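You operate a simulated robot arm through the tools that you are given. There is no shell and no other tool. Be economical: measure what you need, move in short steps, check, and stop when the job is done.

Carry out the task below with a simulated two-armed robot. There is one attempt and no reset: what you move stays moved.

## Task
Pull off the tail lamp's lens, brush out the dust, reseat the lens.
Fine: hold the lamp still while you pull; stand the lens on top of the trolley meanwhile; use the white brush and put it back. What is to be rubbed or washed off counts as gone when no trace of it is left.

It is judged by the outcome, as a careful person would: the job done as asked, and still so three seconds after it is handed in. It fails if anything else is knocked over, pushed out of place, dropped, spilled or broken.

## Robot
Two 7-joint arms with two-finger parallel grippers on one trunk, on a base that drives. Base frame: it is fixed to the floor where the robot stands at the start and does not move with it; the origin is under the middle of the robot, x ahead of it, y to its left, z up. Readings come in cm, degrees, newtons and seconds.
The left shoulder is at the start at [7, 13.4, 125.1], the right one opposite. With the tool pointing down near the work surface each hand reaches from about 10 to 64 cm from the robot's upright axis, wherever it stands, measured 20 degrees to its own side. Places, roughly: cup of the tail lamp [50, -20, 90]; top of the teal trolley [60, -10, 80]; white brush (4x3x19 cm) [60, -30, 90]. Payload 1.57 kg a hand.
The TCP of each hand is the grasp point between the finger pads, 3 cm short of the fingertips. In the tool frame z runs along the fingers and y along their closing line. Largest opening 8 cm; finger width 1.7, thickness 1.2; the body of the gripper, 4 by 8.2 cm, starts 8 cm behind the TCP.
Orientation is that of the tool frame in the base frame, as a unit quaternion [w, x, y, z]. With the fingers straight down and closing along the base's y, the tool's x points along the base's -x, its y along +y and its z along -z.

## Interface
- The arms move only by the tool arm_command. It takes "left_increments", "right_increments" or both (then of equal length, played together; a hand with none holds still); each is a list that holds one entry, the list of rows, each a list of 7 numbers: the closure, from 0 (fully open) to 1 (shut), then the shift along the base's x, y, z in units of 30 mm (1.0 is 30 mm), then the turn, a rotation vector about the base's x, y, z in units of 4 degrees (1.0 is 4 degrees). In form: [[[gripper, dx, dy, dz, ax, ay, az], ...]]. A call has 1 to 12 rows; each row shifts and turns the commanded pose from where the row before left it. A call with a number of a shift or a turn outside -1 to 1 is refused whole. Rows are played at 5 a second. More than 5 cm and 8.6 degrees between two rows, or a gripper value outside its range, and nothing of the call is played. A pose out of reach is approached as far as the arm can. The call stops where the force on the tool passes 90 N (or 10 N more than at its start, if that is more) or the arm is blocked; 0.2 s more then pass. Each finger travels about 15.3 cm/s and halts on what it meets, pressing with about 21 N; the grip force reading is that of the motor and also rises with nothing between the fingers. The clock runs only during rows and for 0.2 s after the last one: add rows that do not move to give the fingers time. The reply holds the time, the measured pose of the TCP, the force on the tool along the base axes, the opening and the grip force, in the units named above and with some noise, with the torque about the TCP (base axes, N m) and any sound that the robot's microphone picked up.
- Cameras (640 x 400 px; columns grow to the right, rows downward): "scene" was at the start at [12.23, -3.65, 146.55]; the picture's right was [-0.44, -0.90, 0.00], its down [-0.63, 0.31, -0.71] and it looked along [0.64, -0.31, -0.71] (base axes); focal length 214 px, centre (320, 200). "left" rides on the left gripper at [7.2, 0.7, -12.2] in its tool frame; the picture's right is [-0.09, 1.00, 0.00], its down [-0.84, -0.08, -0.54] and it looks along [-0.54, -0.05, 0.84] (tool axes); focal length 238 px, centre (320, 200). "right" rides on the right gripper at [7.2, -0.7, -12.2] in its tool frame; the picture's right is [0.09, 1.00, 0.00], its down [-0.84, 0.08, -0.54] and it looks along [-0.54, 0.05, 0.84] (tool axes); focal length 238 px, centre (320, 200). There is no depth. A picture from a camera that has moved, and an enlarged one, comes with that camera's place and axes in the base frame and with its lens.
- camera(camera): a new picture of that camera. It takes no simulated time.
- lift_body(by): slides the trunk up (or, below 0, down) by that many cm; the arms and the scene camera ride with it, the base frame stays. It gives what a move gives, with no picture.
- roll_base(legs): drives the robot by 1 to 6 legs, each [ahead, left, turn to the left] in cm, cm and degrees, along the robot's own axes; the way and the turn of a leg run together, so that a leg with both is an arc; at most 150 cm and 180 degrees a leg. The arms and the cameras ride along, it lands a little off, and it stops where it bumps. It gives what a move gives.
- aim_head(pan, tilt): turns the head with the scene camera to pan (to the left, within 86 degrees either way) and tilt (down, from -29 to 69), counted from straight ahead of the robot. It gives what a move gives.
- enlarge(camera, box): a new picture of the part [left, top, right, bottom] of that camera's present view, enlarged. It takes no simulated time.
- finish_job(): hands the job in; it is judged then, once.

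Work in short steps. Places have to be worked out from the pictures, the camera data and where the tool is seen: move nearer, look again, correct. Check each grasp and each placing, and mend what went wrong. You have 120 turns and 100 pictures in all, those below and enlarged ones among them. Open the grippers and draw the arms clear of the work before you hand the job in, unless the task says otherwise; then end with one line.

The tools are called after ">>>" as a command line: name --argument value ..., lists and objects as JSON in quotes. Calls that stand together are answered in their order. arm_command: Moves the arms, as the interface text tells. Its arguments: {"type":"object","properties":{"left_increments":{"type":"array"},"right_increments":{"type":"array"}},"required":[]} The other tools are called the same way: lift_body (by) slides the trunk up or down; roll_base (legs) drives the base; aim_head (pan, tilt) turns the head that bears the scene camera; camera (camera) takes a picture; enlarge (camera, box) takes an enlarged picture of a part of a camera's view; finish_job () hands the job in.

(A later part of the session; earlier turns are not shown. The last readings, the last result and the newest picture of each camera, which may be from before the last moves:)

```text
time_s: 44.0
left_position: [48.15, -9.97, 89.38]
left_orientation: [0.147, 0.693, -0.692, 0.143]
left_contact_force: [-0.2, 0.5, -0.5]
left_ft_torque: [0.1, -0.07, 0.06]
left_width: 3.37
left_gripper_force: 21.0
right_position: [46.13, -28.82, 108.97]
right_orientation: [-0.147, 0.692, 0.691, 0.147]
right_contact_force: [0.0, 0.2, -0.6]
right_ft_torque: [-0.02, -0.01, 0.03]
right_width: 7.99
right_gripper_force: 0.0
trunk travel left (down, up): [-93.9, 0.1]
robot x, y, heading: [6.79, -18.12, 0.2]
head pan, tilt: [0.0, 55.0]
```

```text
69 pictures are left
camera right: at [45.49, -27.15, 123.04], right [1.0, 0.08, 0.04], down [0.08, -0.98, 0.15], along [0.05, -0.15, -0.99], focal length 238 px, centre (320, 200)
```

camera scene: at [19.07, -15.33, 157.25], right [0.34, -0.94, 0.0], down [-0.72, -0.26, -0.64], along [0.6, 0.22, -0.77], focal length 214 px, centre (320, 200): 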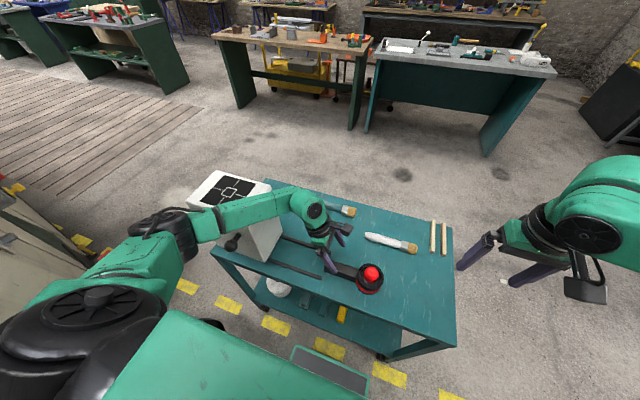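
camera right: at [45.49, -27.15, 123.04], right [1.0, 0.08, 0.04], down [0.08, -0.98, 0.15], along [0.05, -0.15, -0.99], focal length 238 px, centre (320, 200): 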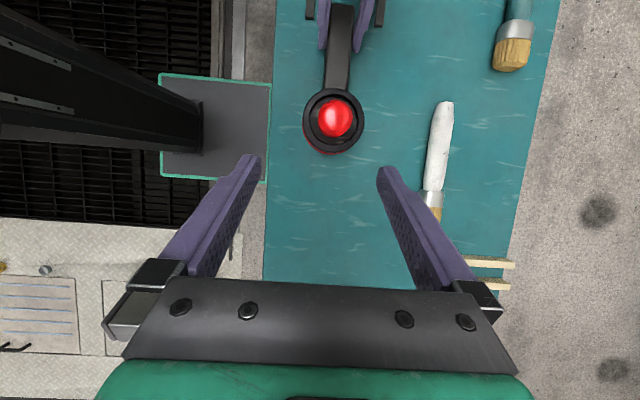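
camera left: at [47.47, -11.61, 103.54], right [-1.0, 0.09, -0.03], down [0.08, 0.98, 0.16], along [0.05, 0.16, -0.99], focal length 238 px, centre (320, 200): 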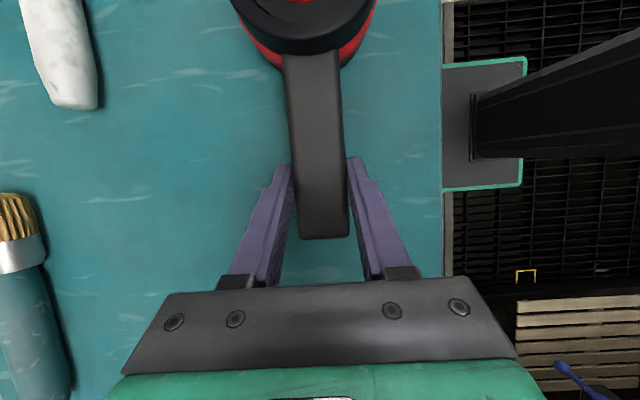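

Lens at ≈(47.8,-21.5), reachable now. I descend to hover with fingertips just above the dome.

>>> arm_command --right_increments '[[[0, 0.092, 0.33, -0.55, 0, 0, 0], [0, 0.092, 0.33, -0.55, 0, 0, 0], [0, 0.092, 0.33, -0.55, 0, 0, 0], [0, 0.092, 0.33, -0.55, 0, 0, 0], [0, 0.092, 0.33, -0.55, 0, 0, 0], [0, 0.092, 0.33, -0.55, 0, 0, 0], [0, 0, 0, 0, 0, 0, 0]]]'

>>> camera --camera "right"

>>> enlarge --camera "scene" --box '[250, 170, 410, 270]'

>>> enlarge --camera "left" --box '[200, 0, 440, 150]'

```text
time_s: 45.6
left_position: [48.05, -9.92, 89.4]
left_orientation: [-0.147, -0.692, 0.692, -0.144]
left_contact_force: [-0.4, 1.1, 0.5]
left_ft_torque: [-0.05, -0.07, -0.08]
left_width: 3.36
left_gripper_force: 21.1
right_position: [46.28, -24.98, 101.89]
right_orientation: [-0.146, 0.692, 0.691, 0.148]
right_contact_force: [-1.1, 0.0, -0.1]
right_ft_torque: [-0.02, 0.0, -0.03]
right_width: 7.99
right_gripper_force: 0.0
right hand out of reach, approached as far as the arm can: row 5, 6
trunk travel left (down, up): [-93.9, 0.1]
robot x, y, heading: [6.85, -17.93, -0.0]
head pan, tilt: [0.0, 55.0]
```

```text
68 pictures are left
camera right: at [45.55, -23.41, 116.11], right [1.0, 0.08, 0.04], down [0.08, -0.98, 0.15], along [0.05, -0.15, -0.99], focal length 238 px, centre (320, 200)
```

right: 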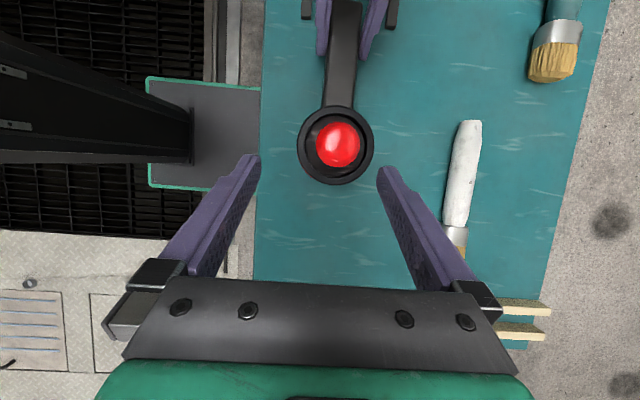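

```text
4.00 times, centred on (330, 220) of scene
camera zoom: at [19.03, -17.96, 156.6], right [0.0, -1.0, 0.0], down [-0.82, 0.0, -0.57], along [0.57, 0.0, -0.82], focal length 858 px, centre (280, 120)
```

zoom: 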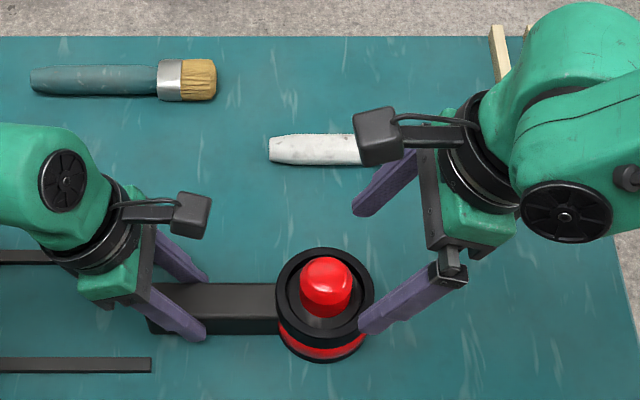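

```text
2.67 times, centred on (320, 75) of left
camera zoom: at [47.49, -11.59, 103.54], right [-1.0, 0.09, -0.03], down [0.08, 0.98, 0.16], along [0.05, 0.16, -0.99], focal length 636 px, centre (320, 533)
```

zoom: 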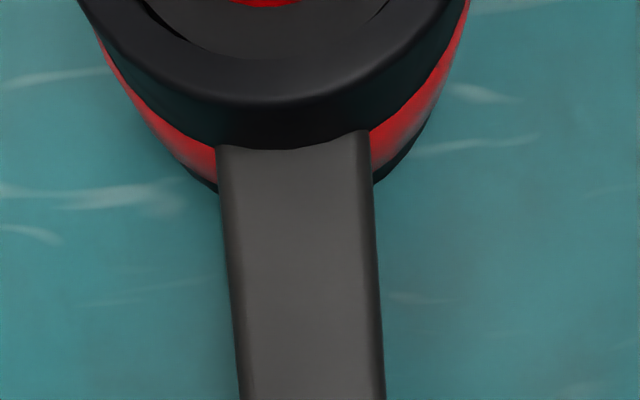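

Still just short at that height. It may be easier lower down; I back off in y, drop to z≈95.3 (fingertips above the ring at ≈91) and come in laterally with the fingers wide open.

>>> arm_command --right_increments '[[[0, 0, -1, 0, 0, 0, 0], [0, 0, -1, 0, 0, 0, 0], [0, 0.1, 0, -0.73, 0, 0, 0], [0, 0.2, 0, -0.73, 0, 0, 0], [0, 0.2, 0, -0.73, 0, 0, 0], [0, 0, 0.5, 0, 0, 0, 0], [0, 0, 0.5, 0, 0, 0, 0], [0, 0, 0.5, 0, 0, 0, 0], [0, 0, 0.5, 0, 0, 0, 0], [0, 0, 0, 0, 0, 0, 0]]]'

>>> camera --camera "right"

```text
time_s: 47.8
left_position: [48.15, -9.99, 89.46]
left_orientation: [0.147, 0.693, -0.691, 0.143]
left_contact_force: [-0.3, 0.4, 0.5]
left_ft_torque: [-0.07, -0.08, -0.05]
left_width: 3.35
left_gripper_force: 20.9
right_position: [46.92, -31.35, 98.79]
right_orientation: [-0.148, 0.691, 0.692, 0.146]
right_contact_force: [-0.2, -0.3, -0.4]
right_ft_torque: [0.0, 0.02, 0.06]
right_width: 8.0
right_gripper_force: 0.1
right hand out of reach, approached as far as the arm can: row 4, 5, 6, 7, 8, 9
trunk travel left (down, up): [-93.9, 0.1]
robot x, y, heading: [6.78, -17.84, 0.1]
head pan, tilt: [0.0, 55.0]
```

```text
65 pictures are left
camera right: at [46.22, -29.63, 112.92], right [1.0, 0.08, 0.04], down [0.08, -0.98, 0.16], along [0.05, -0.15, -0.99], focal length 238 px, centre (320, 200)
```

right: 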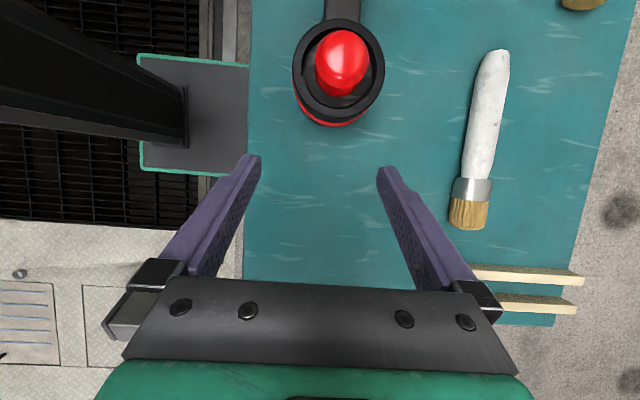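

The right arm is stuck in a bad elbow posture. I look at its configuration.

>>> aim_head --pan -25 --tilt 40

>>> camera --camera "scene"

```text
time_s: 48.7
left_position: [48.1, -9.89, 89.37]
left_orientation: [-0.147, -0.692, 0.692, -0.143]
left_contact_force: [-0.1, -0.1, -0.1]
left_ft_torque: [-0.05, -0.04, -0.05]
left_width: 3.38
left_gripper_force: 20.4
right_position: [46.84, -31.37, 98.62]
right_orientation: [-0.147, 0.692, 0.692, 0.146]
right_contact_force: [-0.4, -0.3, 0.4]
right_ft_torque: [0.0, -0.02, 0.02]
right_width: 7.98
right_gripper_force: 0.1
trunk travel left (down, up): [-93.9, 0.1]
robot x, y, heading: [6.97, -18.14, 0.1]
head pan, tilt: [-25.0, 40.0]
```

```text
64 pictures are left
camera scene: at [19.52, -21.53, 158.67], right [-0.42, -0.91, 0.0], down [-0.58, 0.27, -0.77], along [0.69, -0.32, -0.64], focal length 214 px, centre (320, 200)
```

scene: 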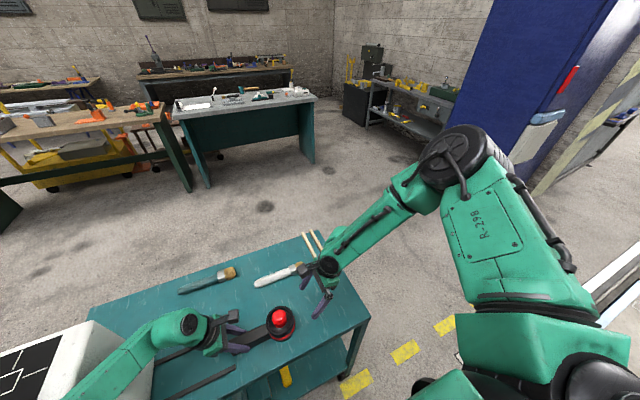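

Both arms are cramped because the robot is too close and not centred for the right arm. Plan: release the handle, back the base up and shift left a bit, and restore the right hand's default orientation. First open left and lift, and un-tilt/raise right.

>>> arm_command --left_increments '[[[0.5, 0, 0, 0, 0, 0, 0], [0, 0, 0, 0, 0, 0, 0], [0, 0, 0, 0, 0, 0, 0], [0, 0, 0.1, 0.6, 0, 0, 0], [0, 0, 0.1, 0.9, 0, 0, 0], [0, 0, 0.1, 0.9, 0, 0, 0], [0, 0, 0.1, 0.9, 0, 0, 0], [0, 0, 0.1, 0.9, 0, 0, 0], [0, 0, 0, 0, 0, 0, 0], [0, 0, 0, 0, 0, 0, 0]]]' --right_increments '[[[0, 0, -0.8, 0.8, 0, 0, 0], [0, 0, -0.8, 0.8, 0, 0, 0], [0, 0, -0.8, 0.8, 0, 0, 0], [0, 0, -0.3, 0.8, -1, 0, 0], [0, 0, 0, 0.8, -1, 0, 0], [0, 0, 0, 0.8, -1, 0, 0], [0, 0, 0, 0.8, -1, 0, 0], [0, 0, 0, 0, -1, 0, 0], [0, 0, 0, 0, -1, 0, 0], [0, 0, 0, 0, 0, 0, 1]]]'

>>> arm_command --right_increments '[[[0, 0, 0, 0, 0, 0, 1], [0, 0, 0, 0, 0, 0, 1], [0, 0, 0, 0, 0, 0, 1], [0, 0, 0, 0, 0, 0, 1], [0, 0, 0, 0, 0, 0, 1], [0, 0, 0, 0, 0, 0, 1], [0, 0, 0, 0, 0, 0, 1], [0, 0, 0, 0, 0, 0, 1], [0, 0, 0, 0, 0, 0, 1], [0, 0, 0, 0, 0, 0, 1], [0, 0, 0, 0, 0, 0, 1]]]'

>>> arm_command --right_increments '[[[0, 0, 0, 0, 0, 0, 1], [0, 0, 0, 0, 0, 0, 1], [0, 0, 0, 0, 0, 0, 1], [0, 0, 0, 0, 0, 0, 1], [0, 0, 0, 0, 0, 0, 1], [0, 0, 0, 0, 0, 0, 1], [0, 0, 0, 0, 0, 0, 1], [0, 0, 0, 0, 0, 0, 1], [0, 0, 0, 0, 0, 0, 1], [0, 0, 0, 0, 0, 0, 1], [0, 0, 0, 0, 0, 0, 0.5]]]'

>>> camera --camera "left"

```text
time_s: 50.9
left_position: [48.11, -8.36, 102.09]
left_orientation: [0.146, 0.692, -0.692, 0.143]
left_contact_force: [0.0, -0.5, 0.4]
left_ft_torque: [0.0, 0.0, -0.01]
left_width: 8.0
left_gripper_force: 0.1
right_position: [47.07, -39.48, 115.57]
right_orientation: [0.0, 0.681, 0.732, 0.0]
right_contact_force: [0.7, 0.1, -0.9]
right_ft_torque: [-0.01, -0.01, 0.0]
right_width: 8.01
right_gripper_force: 0.0
trunk travel left (down, up): [-93.9, 0.1]
robot x, y, heading: [6.66, -18.1, -0.0]
head pan, tilt: [-25.0, 40.0]
```

```text
time_s: 53.3
left_position: [48.06, -8.31, 102.07]
left_orientation: [-0.147, -0.692, 0.692, -0.144]
left_contact_force: [-0.4, 0.0, -0.2]
left_ft_torque: [-0.02, 0.0, -0.04]
left_width: 7.98
left_gripper_force: 0.1
right_position: [46.92, -39.42, 115.62]
right_orientation: [0.0, 0.358, 0.934, 0.001]
right_contact_force: [-1.1, -0.2, 0.0]
right_ft_torque: [0.0, -0.03, 0.0]
right_width: 8.02
right_gripper_force: 0.1
trunk travel left (down, up): [-93.9, 0.1]
robot x, y, heading: [6.69, -17.8, -0.1]
head pan, tilt: [-25.0, 40.0]
```

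```text
time_s: 55.7
left_position: [47.99, -8.37, 101.99]
left_orientation: [0.147, 0.692, -0.692, 0.144]
left_contact_force: [0.1, -0.1, 0.2]
left_ft_torque: [-0.03, 0.02, -0.02]
left_width: 7.99
left_gripper_force: 0.1
right_position: [46.95, -39.55, 115.47]
right_orientation: [0.0, -0.001, 1.0, 0.0]
right_contact_force: [-0.1, -0.8, -0.2]
right_ft_torque: [0.04, -0.02, -0.02]
right_width: 7.99
right_gripper_force: 0.0
trunk travel left (down, up): [-93.9, 0.1]
robot x, y, heading: [6.81, -17.97, 0.1]
head pan, tilt: [-25.0, 40.0]
```

```text
63 pictures are left
camera left: at [47.47, -10.05, 116.16], right [-1.0, 0.09, -0.03], down [0.08, 0.98, 0.16], along [0.05, 0.16, -0.99], focal length 238 px, centre (320, 200)
```

left: 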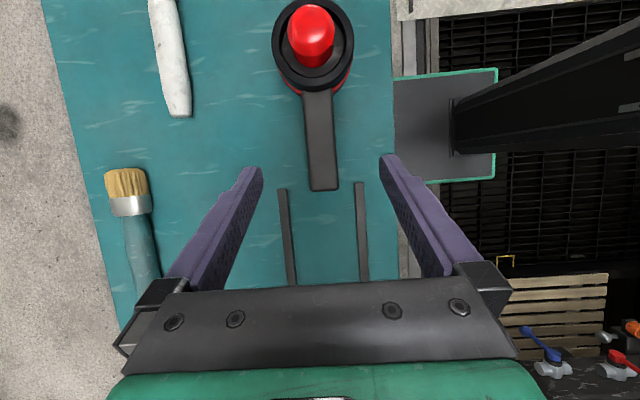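

I test the left arm's inward range by moving its hand 9 cm inward (above the lamp, clear), which also keeps it off the box when driving.

>>> arm_command --left_increments '[[[0, 0, -0.5, 0.3, 0, 0, 0], [0, 0, -0.5, 0.3, 0, 0, 0], [0, 0, -0.5, 0.3, 0, 0, 0], [0, 0, -0.5, 0, 0, 0, 0], [0, 0, -0.5, 0, 0, 0, 0], [0, 0, -0.5, 0, 0, 0, 0], [0, 0, 0, 0, 0, 0, 0]]]'

```text
time_s: 57.3
left_position: [48.0, -17.34, 104.69]
left_orientation: [0.146, 0.692, -0.692, 0.143]
left_contact_force: [0.1, 0.0, 0.1]
left_ft_torque: [-0.04, 0.01, 0.02]
left_width: 7.99
left_gripper_force: 0.0
right_position: [46.89, -39.49, 115.49]
right_orientation: [0.0, 0.001, 1.0, 0.0]
right_contact_force: [-1.9, 0.2, -0.4]
right_ft_torque: [-0.03, -0.01, -0.02]
right_width: 8.01
right_gripper_force: 0.0
trunk travel left (down, up): [-93.9, 0.1]
robot x, y, heading: [6.74, -17.96, -0.1]
head pan, tilt: [-25.0, 40.0]
```

The left arm reaches well inward in this posture. Now drive back 4 and left 9.

>>> roll_base --legs '[[-4, 9, 0]]'

>>> arm_command --left_increments '[[[0, 0.5, -0.2, -0.1, 0, 0, 0], [0, 0.5, -0.2, -0.1, 0, 0, 0], [0, 0.4, -0.2, -0.1, 0, 0, 0], [0, 0, 0, 0, 0, 0, 0], [0, 0, 0, 0, 0, 0, 0], [0, 0, 0, 0, 0, 0, 0], [0, 0, 0, 0, 0, 0, 0], [0, 0, 0, 0, 0, 0, 0]]]' --right_increments '[[[0, 0.2, 0.4, -0.5, 0, 0, 0], [0, 0.2, 0.4, -0.5, 0, 0, 0], [0, 0.2, 0.4, -0.5, 0, 0, 0], [0, 0.2, 0.4, -0.5, 0, 0, 0], [0, 0.2, 0.4, -0.5, 0, 0, 0], [0, 0.2, 0.4, -0.5, 0, 0, 0], [0, 0.2, 0.4, -0.5, 0, 0, 0], [0, 0, 0, 0, 0, 0, 0]]]'

>>> camera --camera "right"

```text
time_s: 58.4
left_position: [44.34, -8.95, 104.62]
left_orientation: [-0.146, -0.691, 0.693, -0.141]
left_contact_force: [0.1, -0.9, -0.6]
left_ft_torque: [0.03, 0.03, -0.01]
left_width: 8.01
left_gripper_force: 0.1
right_position: [43.05, -31.03, 115.36]
right_orientation: [-0.001, 0.003, 1.0, 0.003]
right_contact_force: [0.6, -0.1, 0.4]
right_ft_torque: [0.08, 0.01, -0.02]
right_width: 8.02
right_gripper_force: 0.0
trunk travel left (down, up): [-93.9, 0.1]
robot x, y, heading: [2.81, -9.11, -0.0]
head pan, tilt: [-25.0, 40.0]
```

```text
time_s: 60.2
left_position: [48.32, -10.41, 103.86]
left_orientation: [-0.147, -0.691, 0.693, -0.144]
left_contact_force: [0.8, -0.3, -0.1]
left_ft_torque: [0.03, -0.02, 0.01]
left_width: 8.02
left_gripper_force: 0.0
right_position: [46.86, -22.59, 105.31]
right_orientation: [0.001, 0.001, 1.0, 0.0]
right_contact_force: [0.4, 0.6, -0.1]
right_ft_torque: [0.0, 0.0, 0.04]
right_width: 7.98
right_gripper_force: 0.0
right hand out of reach, approached as far as the arm can: row 7
trunk travel left (down, up): [-93.9, 0.1]
robot x, y, heading: [3.22, -8.95, 0.3]
head pan, tilt: [-25.0, 40.0]
```

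```text
62 pictures are left
camera right: at [39.62, -23.18, 117.58], right [-0.09, 1.0, 0.0], down [0.84, 0.07, 0.54], along [0.54, 0.05, -0.84], focal length 238 px, centre (320, 200)
```

right: 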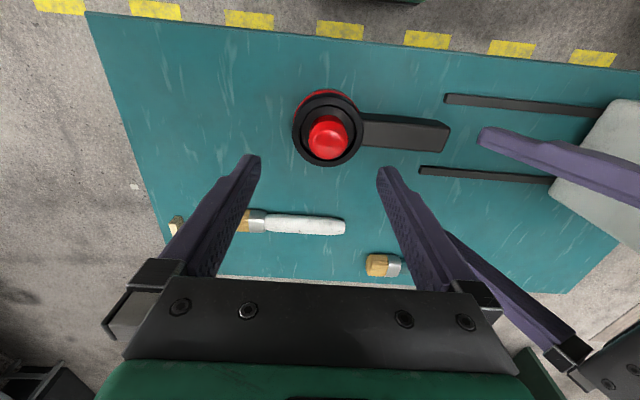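

Stuck again; the raised trunk seems unfavourable for the right arm. I raise the hands and lower the trunk by the same amount, then retry.

>>> arm_command --left_increments '[[[0, 0, 0, 0.8, 0, 0, 0], [0, 0, 0, 0.8, 0, 0, 0], [0, 0, 0, 0.8, 0, 0, 0], [0, 0, 0, 0.8, 0, 0, 0], [0, 0, 0, 0, 0, 0, 0]]]' --right_increments '[[[0, 0, -0.5, 0.9, 0, 0, 0], [0, 0, -0.5, 0.9, 0, 0, 0], [0, 0, -0.5, 0.9, 0, 0, 0], [0, 0, -0.5, 0.9, 0, 0, 0], [0, 0, 0, 0, 0, 0, 0]]]'

>>> lift_body --by -11.4

>>> arm_command --right_increments '[[[0, 0, 0.5, -0.2, 0, 0, 0], [0, 0, 0.5, -0.2, 0, 0, 0], [0, 0.1, 0.5, -0.2, 0, 0, 0], [0, 0.2, 0.5, -0.2, 0, 0, 0], [0, 0, 0, 0, 0, 0, 0]]]'

```text
time_s: 61.4
left_position: [48.27, -10.33, 113.4]
left_orientation: [-0.147, -0.692, 0.693, -0.143]
left_contact_force: [0.2, -0.2, 0.8]
left_ft_torque: [0.03, 0.01, -0.01]
left_width: 8.04
left_gripper_force: 0.0
right_position: [46.9, -28.53, 116.16]
right_orientation: [0.0, 0.001, 1.0, 0.0]
right_contact_force: [-0.5, 0.4, 0.2]
right_ft_torque: [0.0, 0.0, 0.02]
right_width: 7.99
right_gripper_force: 0.2
trunk travel left (down, up): [-93.9, 0.1]
robot x, y, heading: [3.04, -9.3, -0.1]
head pan, tilt: [-25.0, 40.0]
```

```text
time_s: 62.9
left_position: [48.33, -10.3, 101.85]
left_orientation: [-0.147, -0.691, 0.693, -0.144]
left_contact_force: [-1.6, 0.0, -0.3]
left_ft_torque: [-0.01, -0.01, -0.03]
left_width: 7.98
left_gripper_force: 0.1
right_position: [46.84, -28.45, 104.75]
right_orientation: [0.0, 0.0, 1.0, 0.0]
right_contact_force: [-0.3, -0.6, 0.9]
right_ft_torque: [0.03, 0.05, 0.01]
right_width: 7.98
right_gripper_force: 0.1
trunk travel left (down, up): [-82.5, 11.5]
robot x, y, heading: [3.29, -8.79, -0.1]
head pan, tilt: [-25.0, 40.0]
```

```text
time_s: 64.1
left_position: [48.34, -10.26, 102.01]
left_orientation: [-0.147, -0.692, 0.692, -0.143]
left_contact_force: [-1.1, 1.2, -0.3]
left_ft_torque: [-0.01, 0.0, -0.02]
left_width: 8.01
left_gripper_force: 0.1
right_position: [47.66, -22.67, 102.41]
right_orientation: [-0.001, 0.002, 1.0, 0.0]
right_contact_force: [0.8, -0.8, 0.2]
right_ft_torque: [0.03, 0.06, 0.02]
right_width: 7.98
right_gripper_force: 0.0
trunk travel left (down, up): [-82.5, 11.5]
robot x, y, heading: [2.87, -8.71, -0.1]
head pan, tilt: [-25.0, 40.0]
```

Reachable now. Lower the right to hover at z≈98 above the lens to check further reach.

>>> arm_command --right_increments '[[[0, 0.05, 0.15, -0.7, 0, 0, 0], [0, 0.05, 0.15, -0.7, 0, 0, 0], [0, 0, 0, 0, 0, 0, 0]]]'

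>>> camera --camera "right"

>>> aim_head --pan -10 --tilt 52

>>> camera --camera "scene"

```text
time_s: 64.9
left_position: [48.28, -10.24, 101.98]
left_orientation: [-0.147, -0.691, 0.693, -0.143]
left_contact_force: [0.1, -0.6, -0.2]
left_ft_torque: [0.0, -0.01, 0.0]
left_width: 8.04
left_gripper_force: 0.0
right_position: [48.01, -21.7, 98.06]
right_orientation: [0.0, 0.002, 1.0, 0.0]
right_contact_force: [-0.4, 0.0, -0.2]
right_ft_torque: [0.01, -0.02, 0.0]
right_width: 8.0
right_gripper_force: 0.0
trunk travel left (down, up): [-82.5, 11.5]
robot x, y, heading: [3.18, -9.59, -0.3]
head pan, tilt: [-25.0, 40.0]
```

```text
61 pictures are left
camera right: at [40.77, -22.19, 110.39], right [-0.09, 1.0, 0.0], down [0.84, 0.07, 0.54], along [0.54, 0.05, -0.84], focal length 238 px, centre (320, 200)
```

right: 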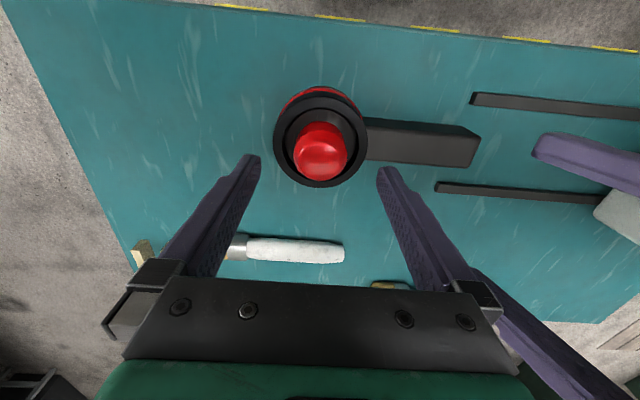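

```text
time_s: 65.6
left_position: [48.31, -10.3, 101.89]
left_orientation: [-0.147, -0.692, 0.692, -0.143]
left_contact_force: [-0.1, 0.1, -0.5]
left_ft_torque: [-0.04, 0.0, -0.01]
left_width: 7.98
left_gripper_force: 0.0
right_position: [47.88, -21.56, 98.17]
right_orientation: [0.0, 0.001, 1.0, 0.0]
right_contact_force: [-0.5, 0.9, 0.7]
right_ft_torque: [-0.02, 0.01, 0.02]
right_width: 7.97
right_gripper_force: 0.0
trunk travel left (down, up): [-82.5, 11.5]
robot x, y, heading: [2.75, -9.31, -0.2]
head pan, tilt: [-10.0, 52.0]
```

```text
60 pictures are left
camera scene: at [15.27, -10.37, 145.59], right [-0.18, -0.98, 0.0], down [-0.78, 0.14, -0.62], along [0.61, -0.11, -0.79], focal length 214 px, centre (320, 200)
```

scene: 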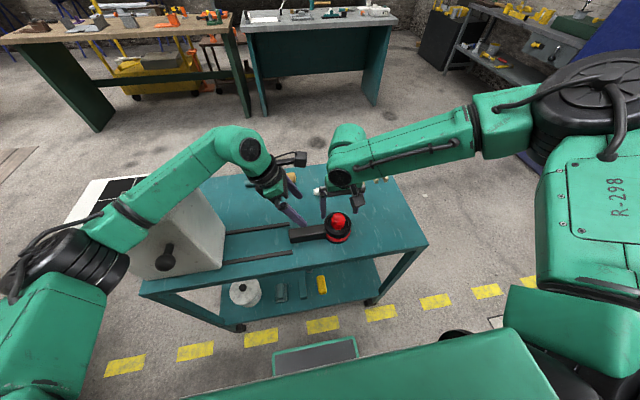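

Both arms are well placed. Lower the left hand partway to the handle and check clearances.

>>> arm_command --left_increments '[[[0, -0.08, 0.1, -0.8, 0, 0, 0], [0, 0, 0, -0.8, 0, 0, 0], [0, 0, 0, -0.8, 0, 0, 0], [0, 0, 0, 0, 0, 0, 0]]]'

>>> aim_head --pan 15 --tilt 50

>>> camera --camera "scene"

>>> camera --camera "left"

```text
time_s: 66.8
left_position: [49.82, -10.91, 98.42]
left_orientation: [-0.124, -0.687, 0.694, -0.178]
left_contact_force: [1.4, -0.4, 0.2]
left_ft_torque: [-0.09, 0.01, -0.03]
left_width: 7.97
left_gripper_force: 0.1
right_position: [47.54, -22.18, 98.17]
right_orientation: [0.004, 0.002, 1.0, 0.004]
right_contact_force: [-0.6, 0.5, 0.5]
right_ft_torque: [-0.02, -0.09, -0.01]
right_width: 7.99
right_gripper_force: 0.1
trunk travel left (down, up): [-82.5, 11.5]
robot x, y, heading: [3.43, -9.13, 0.1]
head pan, tilt: [-10.0, 52.0]
stopped in row 4 (left hand): the arm was blocked; the commanded pose is now the measured one
```

```text
time_s: 67.7
left_position: [49.88, -11.03, 98.17]
left_orientation: [-0.126, -0.688, 0.693, -0.175]
left_contact_force: [0.0, -0.1, -0.5]
left_ft_torque: [0.01, 0.01, 0.0]
left_width: 8.02
left_gripper_force: 0.0
right_position: [47.81, -22.46, 98.25]
right_orientation: [0.002, 0.002, 1.0, 0.005]
right_contact_force: [0.4, 0.3, -0.3]
right_ft_torque: [0.0, 0.0, 0.0]
right_width: 8.0
right_gripper_force: 0.1
trunk travel left (down, up): [-82.5, 11.5]
robot x, y, heading: [2.92, -8.98, 0.1]
head pan, tilt: [15.0, 50.0]
```

```text
59 pictures are left
camera scene: at [14.8, -8.21, 145.94], right [0.26, -0.97, -0.01], down [-0.74, -0.19, -0.65], along [0.62, 0.17, -0.76], focal length 214 px, centre (320, 200)
```

scene: 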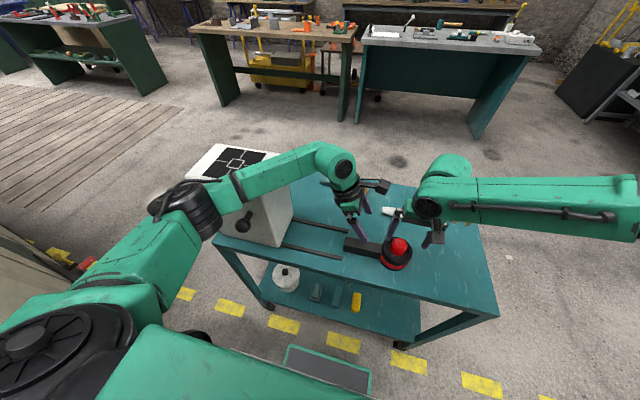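

```text
58 pictures are left
camera left: at [48.33, -12.47, 112.24], right [-0.99, 0.08, -0.11], down [0.06, 0.99, 0.15], along [0.12, 0.14, -0.98], focal length 238 px, centre (320, 200)
```

left: 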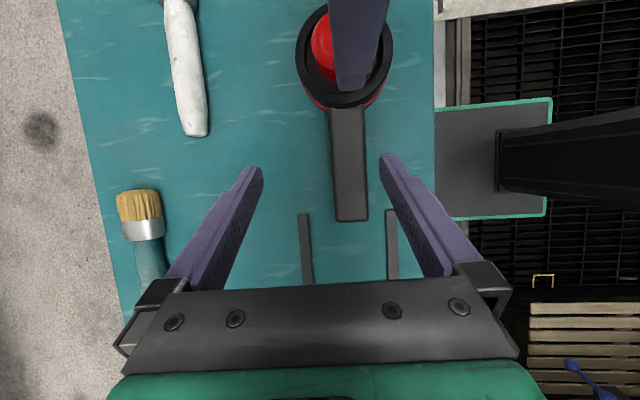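

The left arm was blocked — likely the forearm touched the white box. I lift back immediately and inspect whether anything moved.

>>> arm_command --left_increments '[[[0, -0.2, 0, 0.6, 0, 0, 0], [0, -0.2, 0, 0.9, 0, 0, 0], [0, 0, 0, 0.9, 0, 0, 0], [0, 0, 0, 0.6, 0, 0, 0], [0, 0, 0, 0, 0, 0, 0]]]'

>>> enlarge --camera "scene" --box '[140, 110, 440, 310]'

```text
time_s: 68.9
left_position: [48.5, -10.25, 105.89]
left_orientation: [-0.136, -0.689, 0.692, -0.166]
left_contact_force: [0.8, -0.4, 1.1]
left_ft_torque: [0.02, -0.01, -0.01]
left_width: 7.98
left_gripper_force: 0.0
right_position: [48.02, -21.64, 98.17]
right_orientation: [-0.001, 0.002, 1.0, 0.0]
right_contact_force: [0.3, -0.1, 0.3]
right_ft_torque: [0.01, 0.01, 0.01]
right_width: 7.99
right_gripper_force: 0.0
trunk travel left (down, up): [-82.5, 11.5]
robot x, y, heading: [3.12, -8.99, -0.2]
head pan, tilt: [15.0, 50.0]
```

```text
2.00 times, centred on (290, 210) of scene
camera zoom: at [15.34, -7.02, 145.85], right [0.26, -0.97, 0.0], down [-0.74, -0.2, -0.64], along [0.62, 0.16, -0.77], focal length 429 px, centre (380, 180)
```

zoom: 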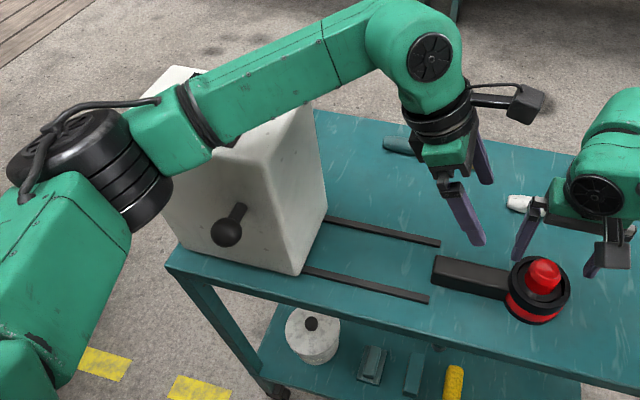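

The robot body swayed and returned; the box looks in place. A better layout: approach from the right at an angle (heading ≈ +35°, robot at ≈(5,-39)), so the left arm stays away from the box and the brush is in the right arm's sector. I lift the trunk and drive.

>>> lift_body --by 9

>>> roll_base --legs '[[2, -30, 0], [0, 0, 35]]'

>>> aim_head --pan -5 --tilt 52

>>> camera --camera "scene"

```text
time_s: 70.2
left_position: [48.52, -10.19, 114.97]
left_orientation: [-0.135, -0.689, 0.692, -0.166]
left_contact_force: [0.3, -0.5, 0.1]
left_ft_torque: [0.03, -0.02, -0.01]
left_width: 8.02
left_gripper_force: 0.2
right_position: [48.06, -21.65, 107.15]
right_orientation: [0.0, 0.001, 1.0, 0.0]
right_contact_force: [-0.1, -0.2, 0.4]
right_ft_torque: [0.01, 0.04, -0.02]
right_width: 7.99
right_gripper_force: 0.0
trunk travel left (down, up): [-91.5, 2.5]
robot x, y, heading: [2.75, -8.99, -0.3]
head pan, tilt: [15.0, 50.0]
```

```text
time_s: 73.9
left_position: [42.73, -13.92, 114.89]
left_orientation: [0.079, 0.866, -0.452, 0.2]
left_contact_force: [0.6, -0.3, 0.2]
left_ft_torque: [-0.05, 0.01, 0.0]
left_width: 8.03
left_gripper_force: 0.1
right_position: [49.01, -23.45, 107.12]
right_orientation: [0.0, -0.302, 0.953, 0.001]
right_contact_force: [-0.6, -0.2, -0.3]
right_ft_torque: [0.0, 0.01, 0.01]
right_width: 7.99
right_gripper_force: 0.2
trunk travel left (down, up): [-91.5, 2.5]
robot x, y, heading: [4.9, -39.12, 35.2]
head pan, tilt: [15.0, 50.0]
```

```text
time_s: 74.7
left_position: [42.57, -13.8, 115.0]
left_orientation: [0.078, 0.866, -0.452, 0.199]
left_contact_force: [0.1, 0.8, 0.6]
left_ft_torque: [0.0, 0.04, -0.03]
left_width: 8.01
left_gripper_force: 0.1
right_position: [48.97, -23.3, 107.21]
right_orientation: [0.0, -0.302, 0.953, 0.0]
right_contact_force: [-0.5, -1.2, 0.1]
right_ft_torque: [-0.01, 0.03, 0.0]
right_width: 7.99
right_gripper_force: 0.1
trunk travel left (down, up): [-91.5, 2.5]
robot x, y, heading: [4.96, -39.12, 34.9]
head pan, tilt: [-5.0, 52.0]
```

```text
56 pictures are left
camera scene: at [15.41, -32.45, 154.59], right [0.5, -0.86, 0.0], down [-0.68, -0.4, -0.62], along [0.53, 0.31, -0.79], focal length 214 px, centre (320, 200)
```

scene: 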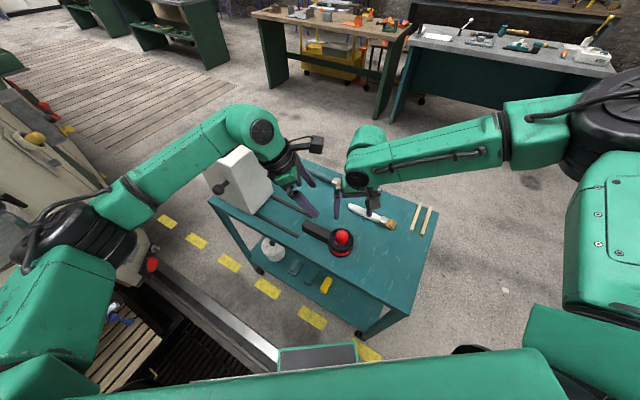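

Excellent layout. Lower the trunk back and yaw the left hand -35° over the handle.

>>> arm_command --left_increments '[[[0, 0.2, 0.15, 0, 0, 0, -1], [0, 0.2, 0.15, 0, 0, 0, -1], [0, 0.2, 0.15, 0, 0, 0, -1], [0, 0.2, 0.15, 0, 0, 0, -1], [0, 0.2, 0.15, 0, 0, 0, -1], [0, 0.2, 0.15, 0, 0, 0, -1], [0, 0.2, 0.15, 0, 0, 0, -1], [0, 0.2, 0.15, 0, 0, 0, -1], [0, 0.25, 0.1, 0, 0, 0, -0.75], [0, 0, 0, 0, 0, 0, 0]]]'

>>> lift_body --by -7

>>> camera --camera "left"

>>> camera --camera "right"

```text
time_s: 76.9
left_position: [48.29, -9.88, 114.96]
left_orientation: [-0.135, -0.69, 0.691, -0.167]
left_contact_force: [0.6, 0.2, -0.3]
left_ft_torque: [-0.02, -0.03, -0.02]
left_width: 8.0
left_gripper_force: 0.2
right_position: [49.02, -23.38, 107.17]
right_orientation: [0.0, -0.301, 0.953, 0.0]
right_contact_force: [-0.6, 0.4, 0.3]
right_ft_torque: [0.01, 0.02, 0.01]
right_width: 8.01
right_gripper_force: 0.1
trunk travel left (down, up): [-91.5, 2.5]
robot x, y, heading: [4.98, -39.36, 35.4]
head pan, tilt: [-5.0, 52.0]
```

```text
time_s: 78.0
left_position: [48.32, -9.91, 108.0]
left_orientation: [-0.135, -0.69, 0.691, -0.167]
left_contact_force: [-0.6, 0.2, 0.1]
left_ft_torque: [0.01, -0.03, 0.01]
left_width: 8.02
left_gripper_force: 0.0
right_position: [49.02, -23.53, 100.2]
right_orientation: [0.001, -0.301, 0.954, 0.001]
right_contact_force: [0.6, 0.3, 0.1]
right_ft_torque: [0.0, 0.0, 0.03]
right_width: 8.0
right_gripper_force: 0.0
trunk travel left (down, up): [-84.5, 9.5]
robot x, y, heading: [5.07, -39.24, 35.2]
head pan, tilt: [-5.0, 52.0]
```

```text
55 pictures are left
camera left: at [46.99, -11.39, 122.01], right [-0.99, 0.07, -0.08], down [0.06, 0.99, 0.15], along [0.09, 0.14, -0.99], focal length 238 px, centre (320, 200)
```

left: 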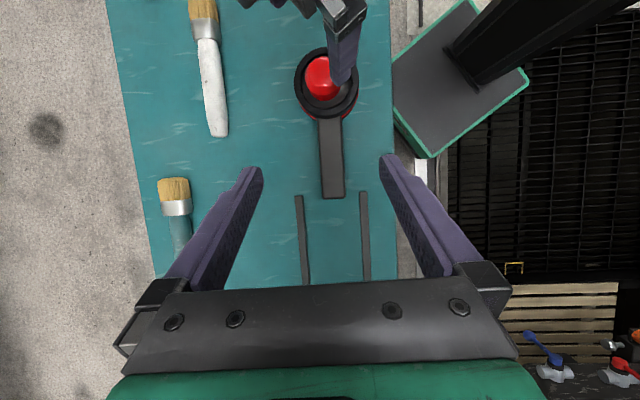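

```text
54 pictures are left
camera right: at [43.52, -28.03, 112.39], right [-0.65, 0.76, 0.0], down [0.64, 0.54, 0.54], along [0.41, 0.35, -0.84], focal length 238 px, centre (320, 200)
```

right: 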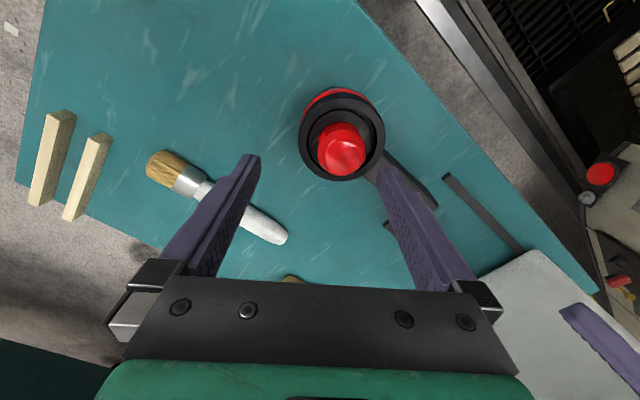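

Correct the small roll and lower the left hand toward the handle.

>>> arm_command --left_increments '[[[0, 0, 0, -0.8, 0, 0.63, 0], [0, 0, 0, -0.8, 0, 0, 0], [0, 0, 0, -0.8, 0, 0, 0], [0, 0, 0, -0.8, 0, 0, 0], [0, 0, 0, -0.8, 0, 0, 0], [0, 0, 0, -0.8, 0, 0, 0], [0, 0, 0, -0.8, 0, 0, 0], [0, 0, 0, 0, 0, 0, 0]]]'

>>> camera --camera "left"

```text
time_s: 79.8
left_position: [47.17, -10.58, 92.03]
left_orientation: [0.15, 0.694, -0.687, 0.153]
left_contact_force: [-0.5, -0.2, 0.2]
left_ft_torque: [0.02, 0.01, -0.01]
left_width: 8.0
left_gripper_force: 0.1
left hand out of reach, approached as far as the arm can: row 7
right_position: [48.93, -23.43, 100.1]
right_orientation: [0.0, -0.302, 0.953, 0.0]
right_contact_force: [0.6, -0.2, 1.5]
right_ft_torque: [0.0, 0.02, 0.02]
right_width: 7.99
right_gripper_force: 0.1
trunk travel left (down, up): [-84.5, 9.5]
robot x, y, heading: [5.1, -39.04, 35.2]
head pan, tilt: [-5.0, 52.0]
```

```text
53 pictures are left
camera left: at [46.58, -12.09, 106.07], right [-1.0, 0.07, -0.04], down [0.07, 0.99, 0.14], along [0.05, 0.14, -0.99], focal length 238 px, centre (320, 200)
```

left: 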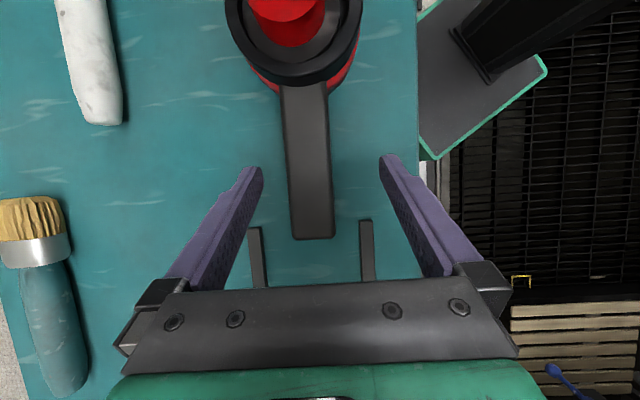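

Just short of reach. I raise both hands a bit, lower the trunk 6 cm, and fine-position again.

>>> arm_command --left_increments '[[[0, 0, 0, 1, 0, 0, 0], [0, 0.1, 0, 1, 0, 0, 0], [0, 0, 0, 0, 0, 0, 0]]]' --right_increments '[[[0, 0, 0, 1, 0, 0, 0], [0, 0, 0, 1, 0, 0, 0], [0, 0, 0, 0, 0, 0, 0]]]'

>>> lift_body --by -6

>>> arm_command --left_increments '[[[0, 0.25, 0.2, 0, 0, 0, 0], [0, 0, 0, -0.5, 0, 0, 0], [0, 0, 0, 0, 0, 0, 0]]]'

>>> camera --camera "left"

```text
time_s: 80.6
left_position: [47.6, -10.76, 98.07]
left_orientation: [0.15, 0.694, -0.688, 0.151]
left_contact_force: [-0.4, -0.8, -0.7]
left_ft_torque: [-0.02, -0.03, 0.01]
left_width: 8.0
left_gripper_force: 0.1
right_position: [49.0, -23.45, 106.06]
right_orientation: [0.0, -0.302, 0.953, -0.001]
right_contact_force: [-0.2, 0.2, 0.5]
right_ft_torque: [-0.03, 0.02, 0.02]
right_width: 8.02
right_gripper_force: 0.0
trunk travel left (down, up): [-84.5, 9.5]
robot x, y, heading: [4.59, -39.32, 35.3]
head pan, tilt: [-5.0, 52.0]
```

```text
time_s: 81.6
left_position: [47.5, -10.66, 92.12]
left_orientation: [0.15, 0.694, -0.688, 0.152]
left_contact_force: [0.2, -0.6, -1.0]
left_ft_torque: [-0.02, -0.02, 0.02]
left_width: 8.03
left_gripper_force: 0.1
right_position: [49.1, -23.6, 100.14]
right_orientation: [0.0, -0.301, 0.953, 0.0]
right_contact_force: [0.3, -0.5, 0.4]
right_ft_torque: [0.01, -0.01, 0.03]
right_width: 8.02
right_gripper_force: 0.0
trunk travel left (down, up): [-78.5, 15.5]
robot x, y, heading: [4.84, -39.4, 35.1]
head pan, tilt: [-5.0, 52.0]
```

```text
time_s: 82.4
left_position: [48.18, -10.1, 90.52]
left_orientation: [0.15, 0.694, -0.688, 0.152]
left_contact_force: [-1.2, 0.4, 0.3]
left_ft_torque: [0.02, -0.02, 0.01]
left_width: 7.99
left_gripper_force: 0.2
right_position: [48.94, -23.45, 100.16]
right_orientation: [0.0, -0.301, 0.953, 0.001]
right_contact_force: [0.0, 0.5, -0.6]
right_ft_torque: [-0.01, 0.01, -0.02]
right_width: 7.97
right_gripper_force: 0.1
trunk travel left (down, up): [-78.5, 15.5]
robot x, y, heading: [4.9, -39.12, 35.0]
head pan, tilt: [-5.0, 52.0]
```

```text
52 pictures are left
camera left: at [47.53, -11.58, 104.64], right [-1.0, 0.08, -0.04], down [0.07, 0.99, 0.14], along [0.05, 0.14, -0.99], focal length 238 px, centre (320, 200)
```

left: 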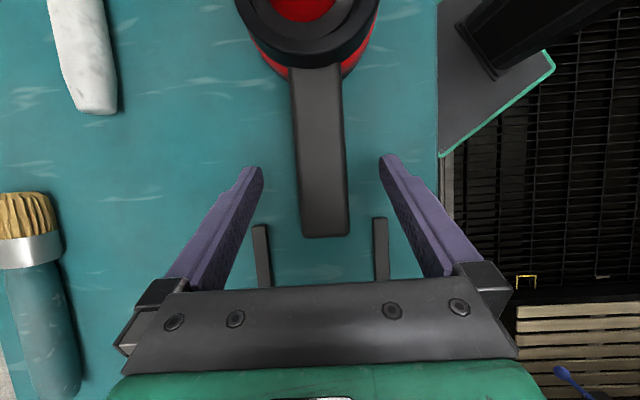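

Left is in place around the handle. Check the right can hover over the lens before gripping.

>>> arm_command --left_increments '[[[0, 0, 0, -0.33, 0, 0, 0], [0, 0, 0, 0, 0, 0, 0], [0, 0, 0, 0, 0, 0, 0]]]' --right_increments '[[[0, -0.16, 0.3, -0.3, 0, 0, 0], [0, -0.16, 0.3, -0.3, 0, 0, 0], [0, 0, 0, 0, 0, 0, 0]]]'

>>> camera --camera "right"

>>> enlarge --camera "scene" --box '[240, 140, 440, 265]'

```text
time_s: 83.2
left_position: [48.09, -10.15, 89.58]
left_orientation: [0.149, 0.694, -0.688, 0.151]
left_contact_force: [0.9, -0.1, -0.5]
left_ft_torque: [-0.01, -0.02, 0.03]
left_width: 8.0
left_gripper_force: 0.1
right_position: [48.05, -21.67, 98.27]
right_orientation: [-0.001, -0.301, 0.953, 0.0]
right_contact_force: [-0.2, -0.1, 0.1]
right_ft_torque: [0.0, -0.01, 0.02]
right_width: 7.99
right_gripper_force: 0.0
trunk travel left (down, up): [-78.5, 15.5]
robot x, y, heading: [4.98, -39.53, 35.3]
head pan, tilt: [-5.0, 52.0]
```

```text
51 pictures are left
camera right: at [42.56, -26.28, 110.58], right [-0.65, 0.76, 0.0], down [0.64, 0.54, 0.54], along [0.41, 0.35, -0.84], focal length 238 px, centre (320, 200)
```

right: 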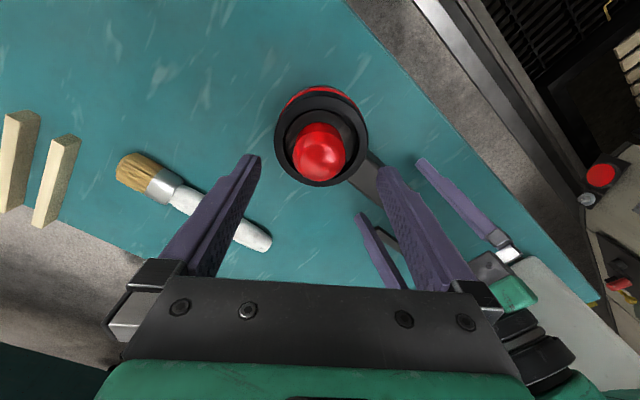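

```text
3.20 times, centred on (340, 202) of scene
camera zoom: at [15.4, -32.52, 141.59], right [0.5, -0.86, 0.0], down [-0.68, -0.4, -0.62], along [0.53, 0.31, -0.79], focal length 686 px, centre (256, 192)
```

zoom: 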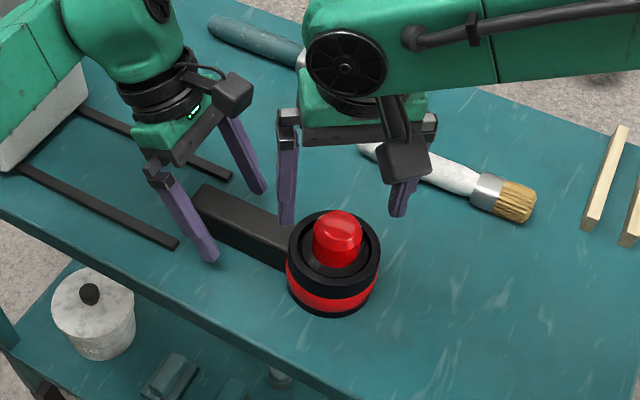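

Dome ≈4.1 cm diameter, top ≈94, ring top ≈90.7. I close the left hand on the handle, and descend the right to TCP z≈94.2 with fingertips just above the ring.

>>> arm_command --left_increments '[[[0.3, 0, 0, 0, 0, 0, 0], [0.5, 0, 0, 0, 0, 0, 0], [0.55, 0, 0, 0, 0, 0, 0], [0.6, 0, 0, 0, 0, 0, 0], [0.65, 0, 0, 0, 0, 0, 0], [1, 0, 0, 0, 0, 0, 0], [1, 0, 0, 0, 0, 0, 0]]]' --right_increments '[[[0, -0.11, -0.08, 0, 0, 0, 0], [0, 0, 0, -0.4, 0, 0, 0], [0, 0, 0, -0.4, 0, 0, 0], [0, 0, 0, -0.3, 0, 0, 0], [0, 0, 0, -0.25, 0, 0, 0], [0, 0, 0, 0, 0, 0, 0], [0, 0, 0, 0, 0, 0, 0]]]'

>>> camera --camera "right"

>>> enlarge --camera "scene" --box '[280, 160, 400, 235]'

```text
time_s: 84.8
left_position: [48.17, -10.13, 89.53]
left_orientation: [0.15, 0.693, -0.688, 0.151]
left_contact_force: [-1.9, -0.2, -0.4]
left_ft_torque: [-0.02, 0.18, -0.23]
left_width: 3.37
left_gripper_force: 20.9
right_position: [47.67, -22.17, 94.43]
right_orientation: [0.001, -0.302, 0.953, 0.001]
right_contact_force: [0.2, -0.7, -0.1]
right_ft_torque: [0.02, 0.0, -0.01]
right_width: 8.03
right_gripper_force: 0.0
right hand out of reach, approached as far as the arm can: row 5
trunk travel left (down, up): [-78.5, 15.5]
robot x, y, heading: [5.12, -39.08, 35.0]
head pan, tilt: [-5.0, 52.0]
```

```text
49 pictures are left
camera right: at [42.21, -26.78, 106.68], right [-0.65, 0.76, 0.0], down [0.64, 0.54, 0.54], along [0.41, 0.35, -0.84], focal length 238 px, centre (320, 200)
```

right: 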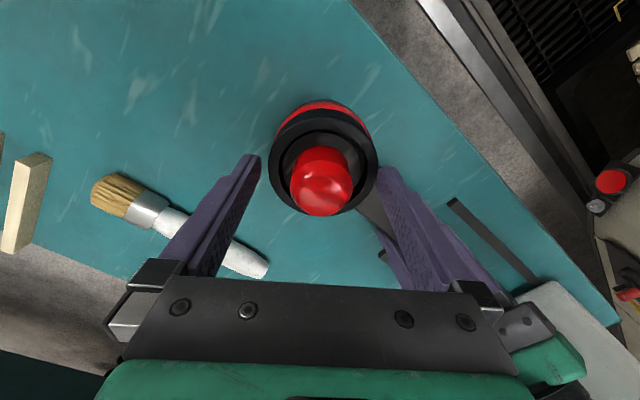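

```text
5.33 times, centred on (340, 198) of scene
camera zoom: at [15.38, -32.47, 141.59], right [0.5, -0.86, 0.0], down [-0.68, -0.4, -0.62], along [0.53, 0.31, -0.79], focal length 1144 px, centre (213, 213)
```

zoom: 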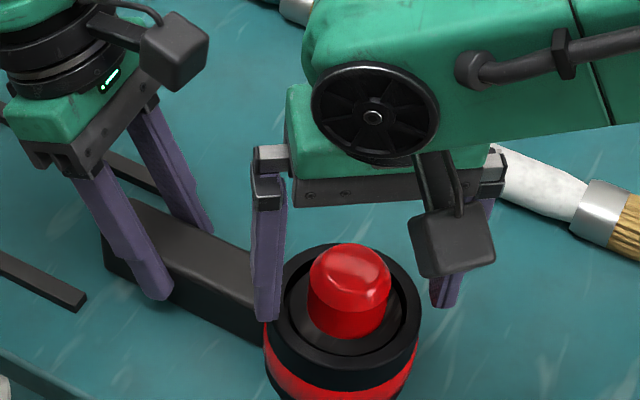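

Aligned: the dome is centred between the right fingers. Close the right gripper.

>>> arm_command --right_increments '[[[0.2, 0, 0, 0, 0, 0, 0], [0.35, 0, 0, 0, 0, 0, 0], [0.42, 0, 0, 0, 0, 0, 0], [0.48, 0, 0, 0, 0, 0, 0], [0.55, 0, 0, 0, 0, 0, 0], [0.7, 0, 0, 0, 0, 0, 0], [1, 0, 0, 0, 0, 0, 0], [1, 0, 0, 0, 0, 0, 0]]]'

>>> camera --camera "right"

```text
time_s: 86.6
left_position: [48.29, -10.07, 89.48]
left_orientation: [0.15, 0.694, -0.688, 0.151]
left_contact_force: [-1.6, 1.2, 0.2]
left_ft_torque: [0.07, 0.14, -0.26]
left_width: 3.36
left_gripper_force: 20.7
right_position: [47.7, -22.16, 94.33]
right_orientation: [0.001, -0.301, 0.954, 0.001]
right_contact_force: [0.2, -0.5, 0.1]
right_ft_torque: [0.01, 0.0, 0.03]
right_width: 3.61
right_gripper_force: 21.2
trunk travel left (down, up): [-78.5, 15.5]
robot x, y, heading: [4.65, -39.35, 35.3]
head pan, tilt: [-5.0, 52.0]
```

```text
47 pictures are left
camera right: at [42.23, -26.77, 106.69], right [-0.65, 0.76, 0.0], down [0.64, 0.54, 0.54], along [0.41, 0.35, -0.84], focal length 238 px, centre (320, 200)
```

right: 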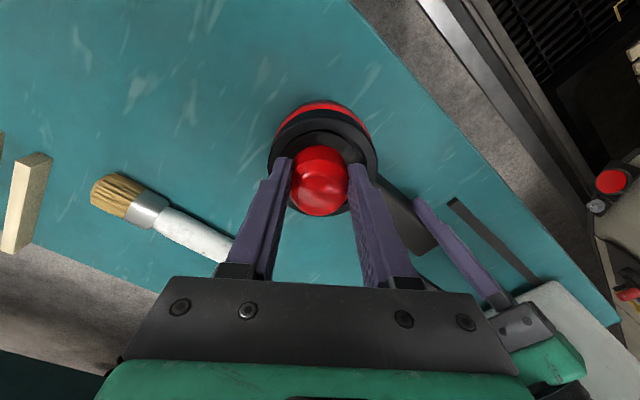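

Lens gripped (3.6 cm). Pull straight up slowly.

>>> arm_command --right_increments '[[[1, 0, 0, 0.1, 0, 0, 0], [1, 0, 0, 0.1, 0, 0, 0], [1, 0, 0, 0.1, 0, 0, 0], [1, 0, 0, 0.15, 0, 0, 0], [1, 0, 0, 0.15, 0, 0, 0], [1, 0, 0, 0.2, 0, 0, 0], [1, 0, 0, 0.2, 0, 0, 0], [1, 0, 0, 0, 0, 0, 0]]]'

>>> camera --camera "right"

>>> enlarge --camera "scene" --box '[280, 160, 400, 235]'

```text
time_s: 88.4
left_position: [48.24, -10.22, 89.55]
left_orientation: [0.15, 0.694, -0.688, 0.151]
left_contact_force: [1.0, 0.0, 1.7]
left_ft_torque: [-0.13, 0.05, -0.07]
left_width: 3.37
left_gripper_force: 21.1
right_position: [47.69, -22.25, 97.41]
right_orientation: [0.0, -0.302, 0.953, -0.001]
right_contact_force: [0.0, 0.2, 0.0]
right_ft_torque: [-0.01, 0.02, 0.01]
right_width: 3.43
right_gripper_force: 20.3
trunk travel left (down, up): [-78.5, 15.5]
robot x, y, heading: [4.86, -39.22, 35.4]
head pan, tilt: [-5.0, 52.0]
```

```text
46 pictures are left
camera right: at [42.22, -26.78, 109.71], right [-0.65, 0.76, 0.0], down [0.64, 0.54, 0.54], along [0.41, 0.35, -0.84], focal length 238 px, centre (320, 200)
```

right: 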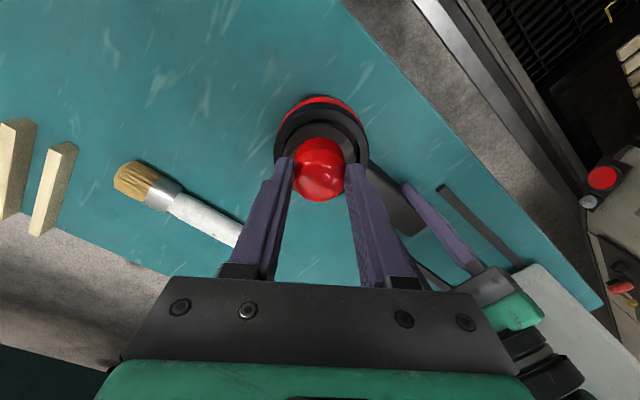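

```text
5.33 times, centred on (340, 198) of scene
camera zoom: at [15.44, -32.49, 141.59], right [0.5, -0.86, 0.0], down [-0.68, -0.4, -0.62], along [0.53, 0.31, -0.79], focal length 1144 px, centre (213, 213)
```

zoom: 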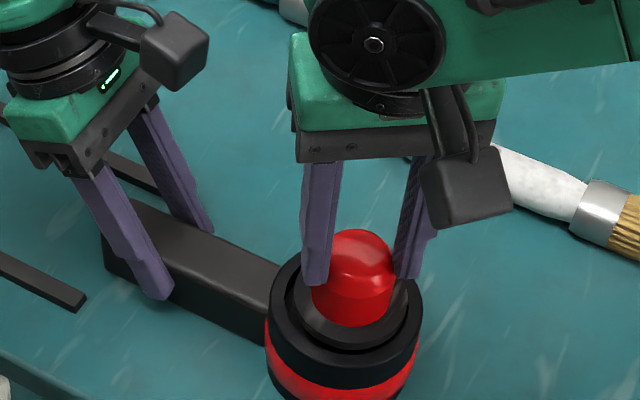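

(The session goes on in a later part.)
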